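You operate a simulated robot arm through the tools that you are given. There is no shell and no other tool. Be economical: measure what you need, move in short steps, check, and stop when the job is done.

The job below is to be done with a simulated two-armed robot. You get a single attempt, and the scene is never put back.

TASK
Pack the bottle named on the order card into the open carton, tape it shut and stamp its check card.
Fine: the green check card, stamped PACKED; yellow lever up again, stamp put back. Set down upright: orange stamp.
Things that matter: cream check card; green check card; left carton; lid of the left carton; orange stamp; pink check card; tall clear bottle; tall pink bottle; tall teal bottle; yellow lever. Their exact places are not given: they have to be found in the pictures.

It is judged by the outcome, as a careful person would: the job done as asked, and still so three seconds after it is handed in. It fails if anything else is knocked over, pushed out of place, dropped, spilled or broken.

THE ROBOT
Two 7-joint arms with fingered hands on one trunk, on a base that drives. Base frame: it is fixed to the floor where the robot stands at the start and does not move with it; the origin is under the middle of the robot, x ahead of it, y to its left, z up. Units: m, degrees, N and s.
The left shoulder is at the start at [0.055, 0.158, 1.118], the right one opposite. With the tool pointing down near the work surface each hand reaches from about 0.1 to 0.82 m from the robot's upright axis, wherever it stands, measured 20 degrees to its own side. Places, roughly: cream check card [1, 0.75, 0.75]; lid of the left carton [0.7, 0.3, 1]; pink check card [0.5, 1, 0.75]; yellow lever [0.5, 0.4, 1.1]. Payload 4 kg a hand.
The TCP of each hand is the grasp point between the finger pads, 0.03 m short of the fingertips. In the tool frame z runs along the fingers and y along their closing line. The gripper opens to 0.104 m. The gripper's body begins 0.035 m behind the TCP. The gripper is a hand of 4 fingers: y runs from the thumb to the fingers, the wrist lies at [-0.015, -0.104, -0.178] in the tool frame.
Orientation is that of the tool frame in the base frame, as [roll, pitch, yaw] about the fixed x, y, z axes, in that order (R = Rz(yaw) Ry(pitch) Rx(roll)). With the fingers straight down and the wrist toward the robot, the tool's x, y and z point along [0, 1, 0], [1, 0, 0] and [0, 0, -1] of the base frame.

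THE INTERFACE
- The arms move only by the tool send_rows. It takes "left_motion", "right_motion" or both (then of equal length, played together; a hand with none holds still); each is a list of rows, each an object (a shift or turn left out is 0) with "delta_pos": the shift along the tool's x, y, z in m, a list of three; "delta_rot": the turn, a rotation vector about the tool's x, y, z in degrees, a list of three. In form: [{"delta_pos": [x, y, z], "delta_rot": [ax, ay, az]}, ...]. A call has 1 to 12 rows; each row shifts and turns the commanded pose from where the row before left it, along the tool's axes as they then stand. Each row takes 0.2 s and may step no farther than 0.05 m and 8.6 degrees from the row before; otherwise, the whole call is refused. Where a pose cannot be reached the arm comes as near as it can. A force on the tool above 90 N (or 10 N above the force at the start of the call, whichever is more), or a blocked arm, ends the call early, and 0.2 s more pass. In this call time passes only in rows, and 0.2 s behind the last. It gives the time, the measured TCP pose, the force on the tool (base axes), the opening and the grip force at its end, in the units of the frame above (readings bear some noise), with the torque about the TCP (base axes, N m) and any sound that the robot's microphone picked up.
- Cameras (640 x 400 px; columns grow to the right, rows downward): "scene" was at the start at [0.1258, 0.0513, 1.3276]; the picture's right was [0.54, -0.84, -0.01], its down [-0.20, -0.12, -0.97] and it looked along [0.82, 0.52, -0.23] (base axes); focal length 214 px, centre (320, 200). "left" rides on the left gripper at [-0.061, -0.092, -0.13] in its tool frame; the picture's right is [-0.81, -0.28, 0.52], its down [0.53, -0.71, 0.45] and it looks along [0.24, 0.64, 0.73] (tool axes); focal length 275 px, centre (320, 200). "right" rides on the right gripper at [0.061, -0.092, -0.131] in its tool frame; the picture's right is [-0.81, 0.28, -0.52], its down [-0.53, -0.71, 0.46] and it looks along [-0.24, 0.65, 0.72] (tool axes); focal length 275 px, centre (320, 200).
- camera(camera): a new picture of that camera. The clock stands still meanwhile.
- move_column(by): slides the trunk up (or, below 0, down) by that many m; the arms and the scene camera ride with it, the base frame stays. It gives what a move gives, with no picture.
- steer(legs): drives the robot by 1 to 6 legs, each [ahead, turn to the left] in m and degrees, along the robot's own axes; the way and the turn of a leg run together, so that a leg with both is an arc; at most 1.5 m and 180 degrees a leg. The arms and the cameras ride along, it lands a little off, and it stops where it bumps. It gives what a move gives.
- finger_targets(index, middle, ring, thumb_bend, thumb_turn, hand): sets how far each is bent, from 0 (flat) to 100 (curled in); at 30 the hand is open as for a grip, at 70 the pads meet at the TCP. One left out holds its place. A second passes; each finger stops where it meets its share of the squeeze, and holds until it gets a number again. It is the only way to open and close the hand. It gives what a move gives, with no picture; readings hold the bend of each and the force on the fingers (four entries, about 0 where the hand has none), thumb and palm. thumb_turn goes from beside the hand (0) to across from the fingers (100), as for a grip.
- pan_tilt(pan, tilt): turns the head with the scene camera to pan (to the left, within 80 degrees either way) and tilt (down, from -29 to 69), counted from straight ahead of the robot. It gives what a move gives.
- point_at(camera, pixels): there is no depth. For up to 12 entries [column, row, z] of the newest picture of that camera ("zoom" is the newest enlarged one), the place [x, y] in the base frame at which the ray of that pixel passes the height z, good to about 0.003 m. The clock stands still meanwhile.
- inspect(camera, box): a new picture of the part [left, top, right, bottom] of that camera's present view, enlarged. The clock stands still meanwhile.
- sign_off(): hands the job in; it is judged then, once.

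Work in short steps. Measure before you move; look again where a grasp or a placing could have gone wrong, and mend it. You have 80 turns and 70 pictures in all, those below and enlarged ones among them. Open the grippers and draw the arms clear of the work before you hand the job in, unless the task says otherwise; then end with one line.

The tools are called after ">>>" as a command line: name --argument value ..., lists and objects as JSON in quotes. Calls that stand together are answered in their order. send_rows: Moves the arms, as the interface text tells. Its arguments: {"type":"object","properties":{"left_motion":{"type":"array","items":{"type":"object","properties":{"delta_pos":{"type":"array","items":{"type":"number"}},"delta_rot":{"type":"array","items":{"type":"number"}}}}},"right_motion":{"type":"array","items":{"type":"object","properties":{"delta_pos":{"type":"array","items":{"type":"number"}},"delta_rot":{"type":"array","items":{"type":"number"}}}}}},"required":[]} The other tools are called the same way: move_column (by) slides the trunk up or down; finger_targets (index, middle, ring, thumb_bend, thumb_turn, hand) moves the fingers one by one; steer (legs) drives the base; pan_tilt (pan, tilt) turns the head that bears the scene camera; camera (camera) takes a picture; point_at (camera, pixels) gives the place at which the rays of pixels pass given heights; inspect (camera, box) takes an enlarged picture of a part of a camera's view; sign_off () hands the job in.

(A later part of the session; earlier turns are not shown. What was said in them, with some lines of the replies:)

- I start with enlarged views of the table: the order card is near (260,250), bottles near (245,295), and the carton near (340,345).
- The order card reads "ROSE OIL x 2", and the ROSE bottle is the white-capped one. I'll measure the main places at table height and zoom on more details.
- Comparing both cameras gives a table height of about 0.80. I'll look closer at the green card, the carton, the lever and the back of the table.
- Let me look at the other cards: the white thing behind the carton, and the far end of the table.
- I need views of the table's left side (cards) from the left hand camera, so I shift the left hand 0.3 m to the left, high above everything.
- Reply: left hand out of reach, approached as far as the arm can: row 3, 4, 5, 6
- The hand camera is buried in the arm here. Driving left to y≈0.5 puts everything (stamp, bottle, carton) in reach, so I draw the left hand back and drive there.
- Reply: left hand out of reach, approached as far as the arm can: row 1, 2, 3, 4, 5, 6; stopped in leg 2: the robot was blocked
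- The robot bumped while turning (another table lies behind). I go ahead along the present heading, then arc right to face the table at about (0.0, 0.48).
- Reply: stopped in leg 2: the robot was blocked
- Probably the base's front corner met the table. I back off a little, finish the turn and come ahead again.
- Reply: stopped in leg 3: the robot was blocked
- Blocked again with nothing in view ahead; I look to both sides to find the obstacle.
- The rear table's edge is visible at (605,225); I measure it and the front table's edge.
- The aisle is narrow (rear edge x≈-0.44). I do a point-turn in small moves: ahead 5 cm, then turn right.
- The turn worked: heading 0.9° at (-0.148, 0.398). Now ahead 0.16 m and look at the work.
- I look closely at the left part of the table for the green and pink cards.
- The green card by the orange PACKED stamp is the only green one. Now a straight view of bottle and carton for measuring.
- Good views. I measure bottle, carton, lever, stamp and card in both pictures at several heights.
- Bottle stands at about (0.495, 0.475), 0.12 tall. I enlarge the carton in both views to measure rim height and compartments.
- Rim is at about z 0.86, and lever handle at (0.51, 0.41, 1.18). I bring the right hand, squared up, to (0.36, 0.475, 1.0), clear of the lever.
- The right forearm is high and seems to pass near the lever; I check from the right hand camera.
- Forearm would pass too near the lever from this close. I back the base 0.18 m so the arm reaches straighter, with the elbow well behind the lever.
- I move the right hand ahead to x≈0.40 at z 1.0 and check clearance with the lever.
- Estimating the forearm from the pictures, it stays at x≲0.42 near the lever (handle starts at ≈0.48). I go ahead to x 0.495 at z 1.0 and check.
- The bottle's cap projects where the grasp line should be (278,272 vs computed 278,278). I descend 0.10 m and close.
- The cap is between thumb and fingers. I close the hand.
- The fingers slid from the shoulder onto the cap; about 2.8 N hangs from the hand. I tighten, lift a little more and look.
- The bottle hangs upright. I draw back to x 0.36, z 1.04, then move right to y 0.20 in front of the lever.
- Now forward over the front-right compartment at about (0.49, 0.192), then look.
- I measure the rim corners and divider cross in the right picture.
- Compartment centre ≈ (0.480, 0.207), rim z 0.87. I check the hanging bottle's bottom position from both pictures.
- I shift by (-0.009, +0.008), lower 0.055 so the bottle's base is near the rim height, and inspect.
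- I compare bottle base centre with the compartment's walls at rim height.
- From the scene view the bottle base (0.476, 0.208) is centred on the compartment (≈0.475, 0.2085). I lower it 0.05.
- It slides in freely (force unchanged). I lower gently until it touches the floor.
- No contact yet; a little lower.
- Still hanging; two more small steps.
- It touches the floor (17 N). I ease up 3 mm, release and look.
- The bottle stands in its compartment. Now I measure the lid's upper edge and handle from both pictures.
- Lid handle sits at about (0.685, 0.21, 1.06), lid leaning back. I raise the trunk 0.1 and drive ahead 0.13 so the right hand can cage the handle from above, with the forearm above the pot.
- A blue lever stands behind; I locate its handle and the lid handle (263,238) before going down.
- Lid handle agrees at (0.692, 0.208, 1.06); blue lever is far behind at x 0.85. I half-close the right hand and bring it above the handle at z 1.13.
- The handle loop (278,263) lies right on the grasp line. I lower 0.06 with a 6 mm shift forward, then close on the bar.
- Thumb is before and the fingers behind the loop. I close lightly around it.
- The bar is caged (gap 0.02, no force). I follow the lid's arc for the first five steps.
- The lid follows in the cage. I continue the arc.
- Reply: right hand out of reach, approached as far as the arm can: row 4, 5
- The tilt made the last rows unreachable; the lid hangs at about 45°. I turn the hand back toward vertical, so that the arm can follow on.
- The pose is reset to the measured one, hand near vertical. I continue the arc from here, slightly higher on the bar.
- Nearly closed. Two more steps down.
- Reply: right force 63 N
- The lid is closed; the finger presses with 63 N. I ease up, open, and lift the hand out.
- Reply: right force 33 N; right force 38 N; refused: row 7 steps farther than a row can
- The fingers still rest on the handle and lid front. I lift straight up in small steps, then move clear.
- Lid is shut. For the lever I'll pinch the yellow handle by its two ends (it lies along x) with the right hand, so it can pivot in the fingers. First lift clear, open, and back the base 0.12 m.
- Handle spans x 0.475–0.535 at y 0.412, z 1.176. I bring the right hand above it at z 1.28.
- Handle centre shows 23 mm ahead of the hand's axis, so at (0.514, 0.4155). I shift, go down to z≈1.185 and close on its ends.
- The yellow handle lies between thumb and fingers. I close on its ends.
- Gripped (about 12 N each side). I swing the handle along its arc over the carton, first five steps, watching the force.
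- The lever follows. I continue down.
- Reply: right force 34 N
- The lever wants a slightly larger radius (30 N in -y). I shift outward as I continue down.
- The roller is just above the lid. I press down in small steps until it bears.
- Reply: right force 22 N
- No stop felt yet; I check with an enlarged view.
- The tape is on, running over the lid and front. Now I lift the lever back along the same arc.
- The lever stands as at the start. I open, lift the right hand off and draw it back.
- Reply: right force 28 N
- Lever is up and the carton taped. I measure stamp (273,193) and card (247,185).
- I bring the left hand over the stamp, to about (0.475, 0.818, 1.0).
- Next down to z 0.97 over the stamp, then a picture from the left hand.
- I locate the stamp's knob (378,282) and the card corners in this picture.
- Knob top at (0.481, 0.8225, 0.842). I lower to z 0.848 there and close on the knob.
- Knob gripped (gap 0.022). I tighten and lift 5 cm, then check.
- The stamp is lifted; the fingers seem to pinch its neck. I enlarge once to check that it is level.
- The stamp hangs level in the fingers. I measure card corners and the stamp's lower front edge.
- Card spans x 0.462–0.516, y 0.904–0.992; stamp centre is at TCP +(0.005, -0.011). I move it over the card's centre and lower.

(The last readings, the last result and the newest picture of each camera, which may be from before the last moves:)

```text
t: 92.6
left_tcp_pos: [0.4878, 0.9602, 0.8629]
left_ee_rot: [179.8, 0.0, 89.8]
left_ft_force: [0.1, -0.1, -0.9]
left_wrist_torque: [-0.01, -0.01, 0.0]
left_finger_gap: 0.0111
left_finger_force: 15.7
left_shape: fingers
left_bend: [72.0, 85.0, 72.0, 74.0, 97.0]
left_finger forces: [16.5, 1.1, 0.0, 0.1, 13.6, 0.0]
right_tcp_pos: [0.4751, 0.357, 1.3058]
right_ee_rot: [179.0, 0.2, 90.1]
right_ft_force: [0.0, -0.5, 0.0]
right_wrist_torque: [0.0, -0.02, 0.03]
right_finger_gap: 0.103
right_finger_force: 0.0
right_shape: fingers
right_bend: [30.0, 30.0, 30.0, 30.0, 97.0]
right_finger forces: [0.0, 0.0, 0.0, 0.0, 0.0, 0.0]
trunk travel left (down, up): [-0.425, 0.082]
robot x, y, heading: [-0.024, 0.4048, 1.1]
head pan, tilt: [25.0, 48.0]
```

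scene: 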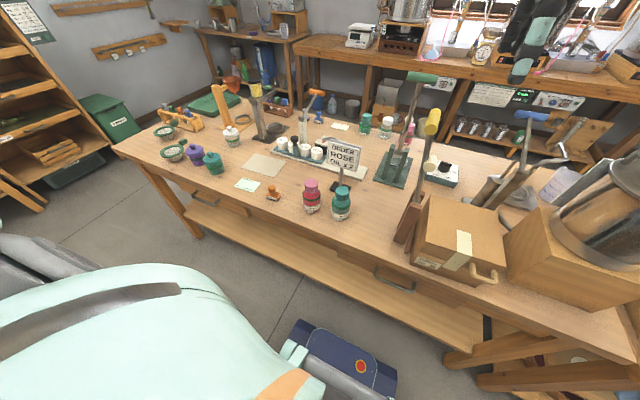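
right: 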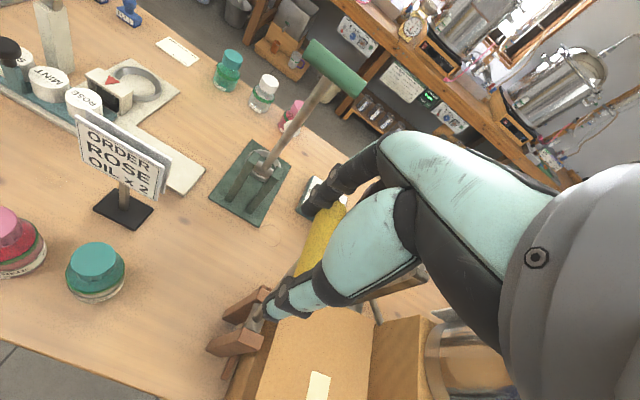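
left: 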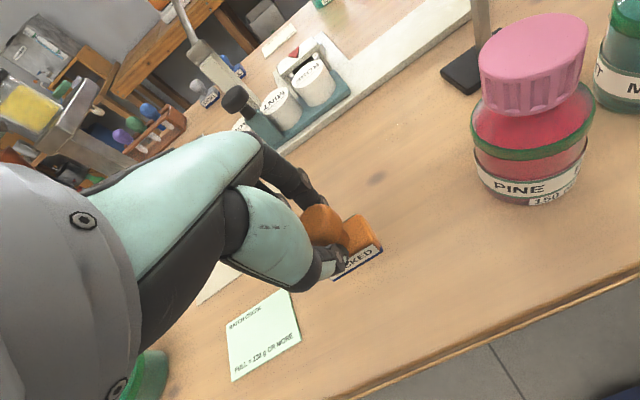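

Above the card; now small steps down until it presses.

>>> send_rows --left_motion '[{"delta_pos": [0, -0.001, 0.005]}, {"delta_pos": [0, -0.001, 0.005]}, {"delta_pos": [0, 0, 0.004]}]'

```text
t: 93.4
left_tcp_pos: [0.4859, 0.959, 0.8545]
left_ee_rot: [179.1, -0.2, 90.0]
left_ft_force: [-0.6, 1.9, 15.6]
left_wrist_torque: [-0.14, -0.28, 0.05]
left_finger_gap: 0.0113
left_finger_force: 21.9
left_shape: fingers
left_bend: [73.0, 85.0, 72.0, 74.0, 97.0]
left_finger forces: [25.1, 2.6, 0.1, 0.1, 16.4, 0.1]
right_tcp_pos: [0.4721, 0.3543, 1.3073]
right_ee_rot: [178.8, 0.1, 90.1]
right_ft_force: [0.4, 1.2, -0.1]
right_wrist_torque: [-0.01, -0.01, 0.02]
right_finger_gap: 0.1031
right_finger_force: 0.0
right_shape: fingers
right_bend: [30.0, 30.0, 30.0, 30.0, 97.0]
right_finger forces: [0.1, 0.0, 0.0, 0.0, 0.1, 0.0]
trunk travel left (down, up): [-0.425, 0.082]
robot x, y, heading: [-0.0214, 0.4026, 1.0]
head pan, tilt: [25.0, 48.0]
```

It bears with 16 N; I press a bit more, then lift straight up and look.

>>> send_rows --left_motion '[{"delta_pos": [0, 0, 0.004]}, {"delta_pos": [0, 0, 0]}]'

>>> send_rows --left_motion '[{"delta_pos": [0, 0, -0.015]}, {"delta_pos": [0, 0, -0.035]}, {"delta_pos": [-0.045, 0, 0]}, {"delta_pos": [-0.045, 0, 0]}]'

>>> camera --camera "left"

```text
t: 94.0
left_tcp_pos: [0.4856, 0.9584, 0.8534]
left_ee_rot: [178.8, -0.3, 90.0]
left_ft_force: [-1.7, 4.6, 35.0]
left_wrist_torque: [-0.25, -0.67, 0.04]
left_finger_gap: 0.0115
left_finger_force: 32.9
left_shape: fingers
left_bend: [73.0, 85.0, 72.0, 74.0, 98.0]
left_finger forces: [41.3, 4.3, 0.0, 0.1, 20.6, 0.0]
right_tcp_pos: [0.4712, 0.3522, 1.3077]
right_ee_rot: [178.8, 0.0, 90.1]
right_ft_force: [0.0, 0.0, 0.1]
right_wrist_torque: [0.01, 0.02, 0.02]
right_finger_gap: 0.1028
right_finger_force: 0.1
right_shape: fingers
right_bend: [30.0, 30.0, 30.0, 30.0, 97.0]
right_finger forces: [0.1, 0.0, 0.0, 0.1, 0.0, 0.0]
trunk travel left (down, up): [-0.425, 0.082]
robot x, y, heading: [-0.0237, 0.4001, 1.0]
head pan, tilt: [25.0, 48.0]
```

```text
t: 95.0
left_tcp_pos: [0.4862, 0.8682, 0.8921]
left_ee_rot: [179.9, -0.1, 89.9]
left_ft_force: [-0.9, -1.0, -0.4]
left_wrist_torque: [0.02, 0.03, -0.02]
left_finger_gap: 0.0111
left_finger_force: 14.7
left_shape: fingers
left_bend: [73.0, 85.0, 72.0, 74.0, 98.0]
left_finger forces: [16.1, 0.5, 0.1, 0.0, 13.1, 0.0]
right_tcp_pos: [0.475, 0.3559, 1.3042]
right_ee_rot: [178.9, 0.1, 90.2]
right_ft_force: [0.4, -0.1, -0.5]
right_wrist_torque: [0.0, 0.0, -0.03]
right_finger_gap: 0.1033
right_finger_force: 0.1
right_shape: fingers
right_bend: [30.0, 30.0, 30.0, 30.0, 97.0]
right_finger forces: [0.0, 0.0, 0.0, 0.1, 0.0, 0.0]
trunk travel left (down, up): [-0.425, 0.082]
robot x, y, heading: [-0.0303, 0.3993, 1.2]
head pan, tilt: [25.0, 48.0]
```

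```text
1 pictures are left
```

left: 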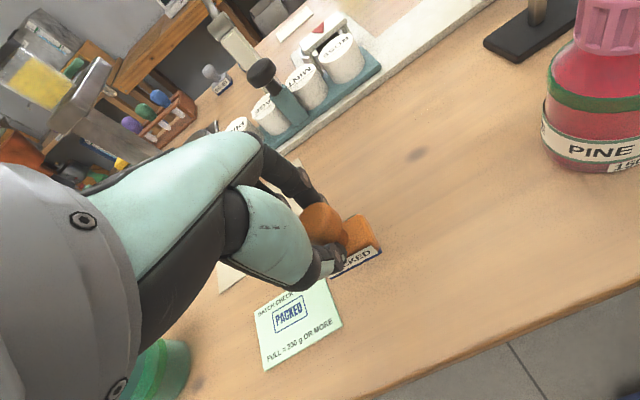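

The card reads PACKED. I return the stamp to its old place (TCP 0.4814, 0.825) and lower it gently.

>>> send_rows --left_motion '[{"delta_pos": [-0.0215, -0.0025, 0]}, {"delta_pos": [-0.0215, -0.0025, 0]}, {"delta_pos": [0, 0, 0.02]}, {"delta_pos": [0, 0, 0.012]}]'

```text
t: 96.0
left_tcp_pos: [0.4799, 0.8257, 0.8631]
left_ee_rot: [179.8, -0.1, 90.0]
left_ft_force: [0.7, 0.3, -0.2]
left_wrist_torque: [0.01, 0.01, 0.0]
left_finger_gap: 0.011
left_finger_force: 14.6
left_shape: fingers
left_bend: [73.0, 85.0, 72.0, 74.0, 98.0]
left_finger forces: [16.0, 0.4, 0.0, 0.0, 13.0, 0.0]
right_tcp_pos: [0.4746, 0.3568, 1.306]
right_ee_rot: [179.0, 0.1, 90.1]
right_ft_force: [0.9, -0.6, 0.5]
right_wrist_torque: [0.0, 0.04, 0.02]
right_finger_gap: 0.1031
right_finger_force: 0.0
right_shape: fingers
right_bend: [30.0, 30.0, 30.0, 30.0, 97.0]
right_finger forces: [0.0, 0.1, 0.0, 0.0, 0.0, 0.0]
trunk travel left (down, up): [-0.425, 0.082]
robot x, y, heading: [-0.0287, 0.4012, 1.1]
head pan, tilt: [25.0, 48.0]
```

>>> send_rows --left_motion '[{"delta_pos": [0, 0.001, 0.004]}, {"delta_pos": [0, 0, 0.004]}, {"delta_pos": [0, 0, 0.003]}]'

```text
t: 96.8
left_tcp_pos: [0.4785, 0.827, 0.852]
left_ee_rot: [179.7, 0.1, 90.0]
left_ft_force: [-0.2, 0.3, -0.5]
left_wrist_torque: [-0.04, -0.03, -0.02]
left_finger_gap: 0.011
left_finger_force: 14.8
left_shape: fingers
left_bend: [73.0, 85.0, 72.0, 74.0, 98.0]
left_finger forces: [16.0, 0.6, 0.1, 0.1, 13.0, 0.1]
right_tcp_pos: [0.4737, 0.3581, 1.3058]
right_ee_rot: [179.0, 0.0, 90.0]
right_ft_force: [-0.5, 0.6, -0.1]
right_wrist_torque: [0.01, 0.01, -0.02]
right_finger_gap: 0.1029
right_finger_force: 0.1
right_shape: fingers
right_bend: [30.0, 30.0, 30.0, 30.0, 97.0]
right_finger forces: [0.1, 0.1, 0.1, 0.1, 0.1, 0.1]
trunk travel left (down, up): [-0.425, 0.082]
robot x, y, heading: [-0.0271, 0.4005, 0.7]
head pan, tilt: [25.0, 48.0]
```

No contact yet; two millimetres at a time.

>>> send_rows --left_motion '[{"delta_pos": [0, 0.001, 0.002]}, {"delta_pos": [0, 0, 0.002]}]'

```text
t: 97.4
left_tcp_pos: [0.481, 0.8262, 0.8502]
left_ee_rot: [179.5, -0.2, 89.9]
left_ft_force: [-2.0, 1.0, 12.1]
left_wrist_torque: [-0.1, -0.13, -0.01]
left_finger_gap: 0.0108
left_finger_force: 20.1
left_shape: fingers
left_bend: [73.0, 85.0, 72.0, 74.0, 98.0]
left_finger forces: [21.8, 1.7, 0.0, 0.1, 16.9, 0.0]
right_tcp_pos: [0.4733, 0.3554, 1.3066]
right_ee_rot: [178.9, 0.1, 90.1]
right_ft_force: [-0.3, 0.7, 0.8]
right_wrist_torque: [-0.02, -0.02, -0.02]
right_finger_gap: 0.1031
right_finger_force: 0.0
right_shape: fingers
right_bend: [30.0, 30.0, 30.0, 30.0, 97.0]
right_finger forces: [0.1, 0.1, 0.0, 0.1, 0.1, 0.0]
trunk travel left (down, up): [-0.425, 0.082]
robot x, y, heading: [-0.0266, 0.399, 1.3]
head pan, tilt: [25.0, 48.0]
```

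The stamp stands on the table at its old pose. I release and lift the hand straight up, then draw back.

>>> finger_targets --hand "left" --index 30 --middle 30 --ring 30 --thumb_bend 30

>>> send_rows --left_motion '[{"delta_pos": [0, 0, -0.03]}, {"delta_pos": [0, 0, -0.045]}, {"delta_pos": [0, 0, -0.045]}, {"delta_pos": [0, 0, -0.045]}, {"delta_pos": [0, 0, -0.045]}, {"delta_pos": [0, 0, -0.045]}, {"delta_pos": [0, -0.045, -0.02]}, {"delta_pos": [0, -0.045, -0.02]}, {"delta_pos": [0, -0.045, -0.02]}]'

>>> steer --legs '[[-0.1, 0]]'

>>> camera --camera "scene"

```text
t: 98.4
left_tcp_pos: [0.4799, 0.8267, 0.8491]
left_ee_rot: [179.8, -0.1, 89.9]
left_ft_force: [-1.1, -0.8, 0.0]
left_wrist_torque: [0.01, 0.0, -0.03]
left_finger_gap: 0.1029
left_finger_force: 0.1
left_shape: fingers
left_bend: [30.0, 30.0, 30.0, 30.0, 98.0]
left_finger forces: [0.0, 0.0, 0.0, 0.1, 0.0, 0.0]
right_tcp_pos: [0.4728, 0.3574, 1.3062]
right_ee_rot: [178.9, 0.2, 90.1]
right_ft_force: [0.1, 0.0, 0.0]
right_wrist_torque: [-0.03, -0.04, -0.03]
right_finger_gap: 0.103
right_finger_force: 0.0
right_shape: fingers
right_bend: [30.0, 30.0, 30.0, 30.0, 97.0]
right_finger forces: [0.1, 0.0, 0.0, 0.1, 0.0, 0.0]
trunk travel left (down, up): [-0.425, 0.082]
robot x, y, heading: [-0.0277, 0.4034, 0.9]
head pan, tilt: [25.0, 48.0]
```

```text
t: 100.4
left_tcp_pos: [0.3472, 0.825, 1.1608]
left_ee_rot: [179.8, -0.1, 90.0]
left_ft_force: [0.4, -0.1, 0.6]
left_wrist_torque: [-0.05, -0.04, 0.03]
left_finger_gap: 0.1029
left_finger_force: 0.1
left_shape: fingers
left_bend: [30.0, 30.0, 30.0, 30.0, 98.0]
left_finger forces: [0.0, 0.0, 0.1, 0.1, 0.1, 0.1]
right_tcp_pos: [0.4759, 0.3569, 1.3053]
right_ee_rot: [179.0, 0.2, 90.1]
right_ft_force: [0.7, -0.1, -1.1]
right_wrist_torque: [-0.03, 0.02, 0.01]
right_finger_gap: 0.1032
right_finger_force: 0.0
right_shape: fingers
right_bend: [30.0, 30.0, 30.0, 30.0, 97.0]
right_finger forces: [0.0, 0.0, 0.0, 0.0, 0.0, 0.0]
trunk travel left (down, up): [-0.425, 0.082]
robot x, y, heading: [-0.0226, 0.4039, 1.1]
head pan, tilt: [25.0, 48.0]
```

```text
t: 101.6
left_tcp_pos: [0.2485, 0.8244, 1.1607]
left_ee_rot: [-180.0, -0.1, 90.1]
left_ft_force: [-1.3, 0.0, 0.1]
left_wrist_torque: [-0.01, -0.09, 0.04]
left_finger_gap: 0.1033
left_finger_force: 0.0
left_shape: fingers
left_bend: [30.0, 30.0, 30.0, 30.0, 98.0]
left_finger forces: [0.0, 0.0, 0.0, 0.0, 0.0, 0.1]
right_tcp_pos: [0.3782, 0.3556, 1.3034]
right_ee_rot: [179.2, 0.1, 90.1]
right_ft_force: [-1.0, 0.3, -0.6]
right_wrist_torque: [-0.01, -0.08, -0.02]
right_finger_gap: 0.1028
right_finger_force: 0.1
right_shape: fingers
right_bend: [30.0, 30.0, 30.0, 30.0, 97.0]
right_finger forces: [0.1, 0.0, 0.1, 0.1, 0.1, 0.0]
trunk travel left (down, up): [-0.425, 0.082]
robot x, y, heading: [-0.1264, 0.4002, 1.3]
head pan, tilt: [25.0, 48.0]
```

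```text
0 pictures are left
5 turns are left
```

scene: 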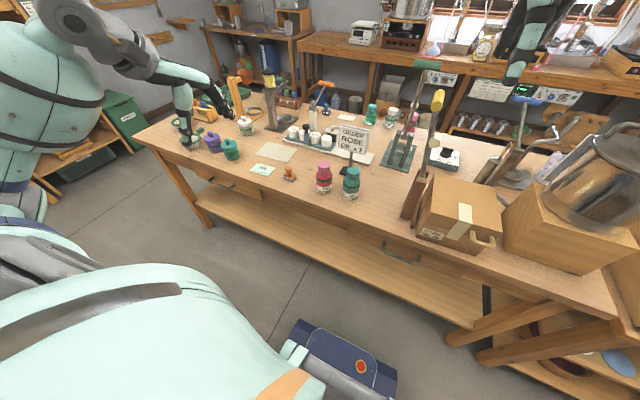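

The last picture shows the stamp upright at (290,173), the card stamped, the lever up, the carton taped and both hands clear. I hand in.

>>> sign_off

```text
The job is handed in.
```

The ROSE bottle is packed in the left carton, which is taped shut. The green check card is stamped PACKED, the yellow lever is up again, and the orange stamp is back upright in its place. The order card says "ROSE OIL x 2", but I packed one bottle because the task named a single one.
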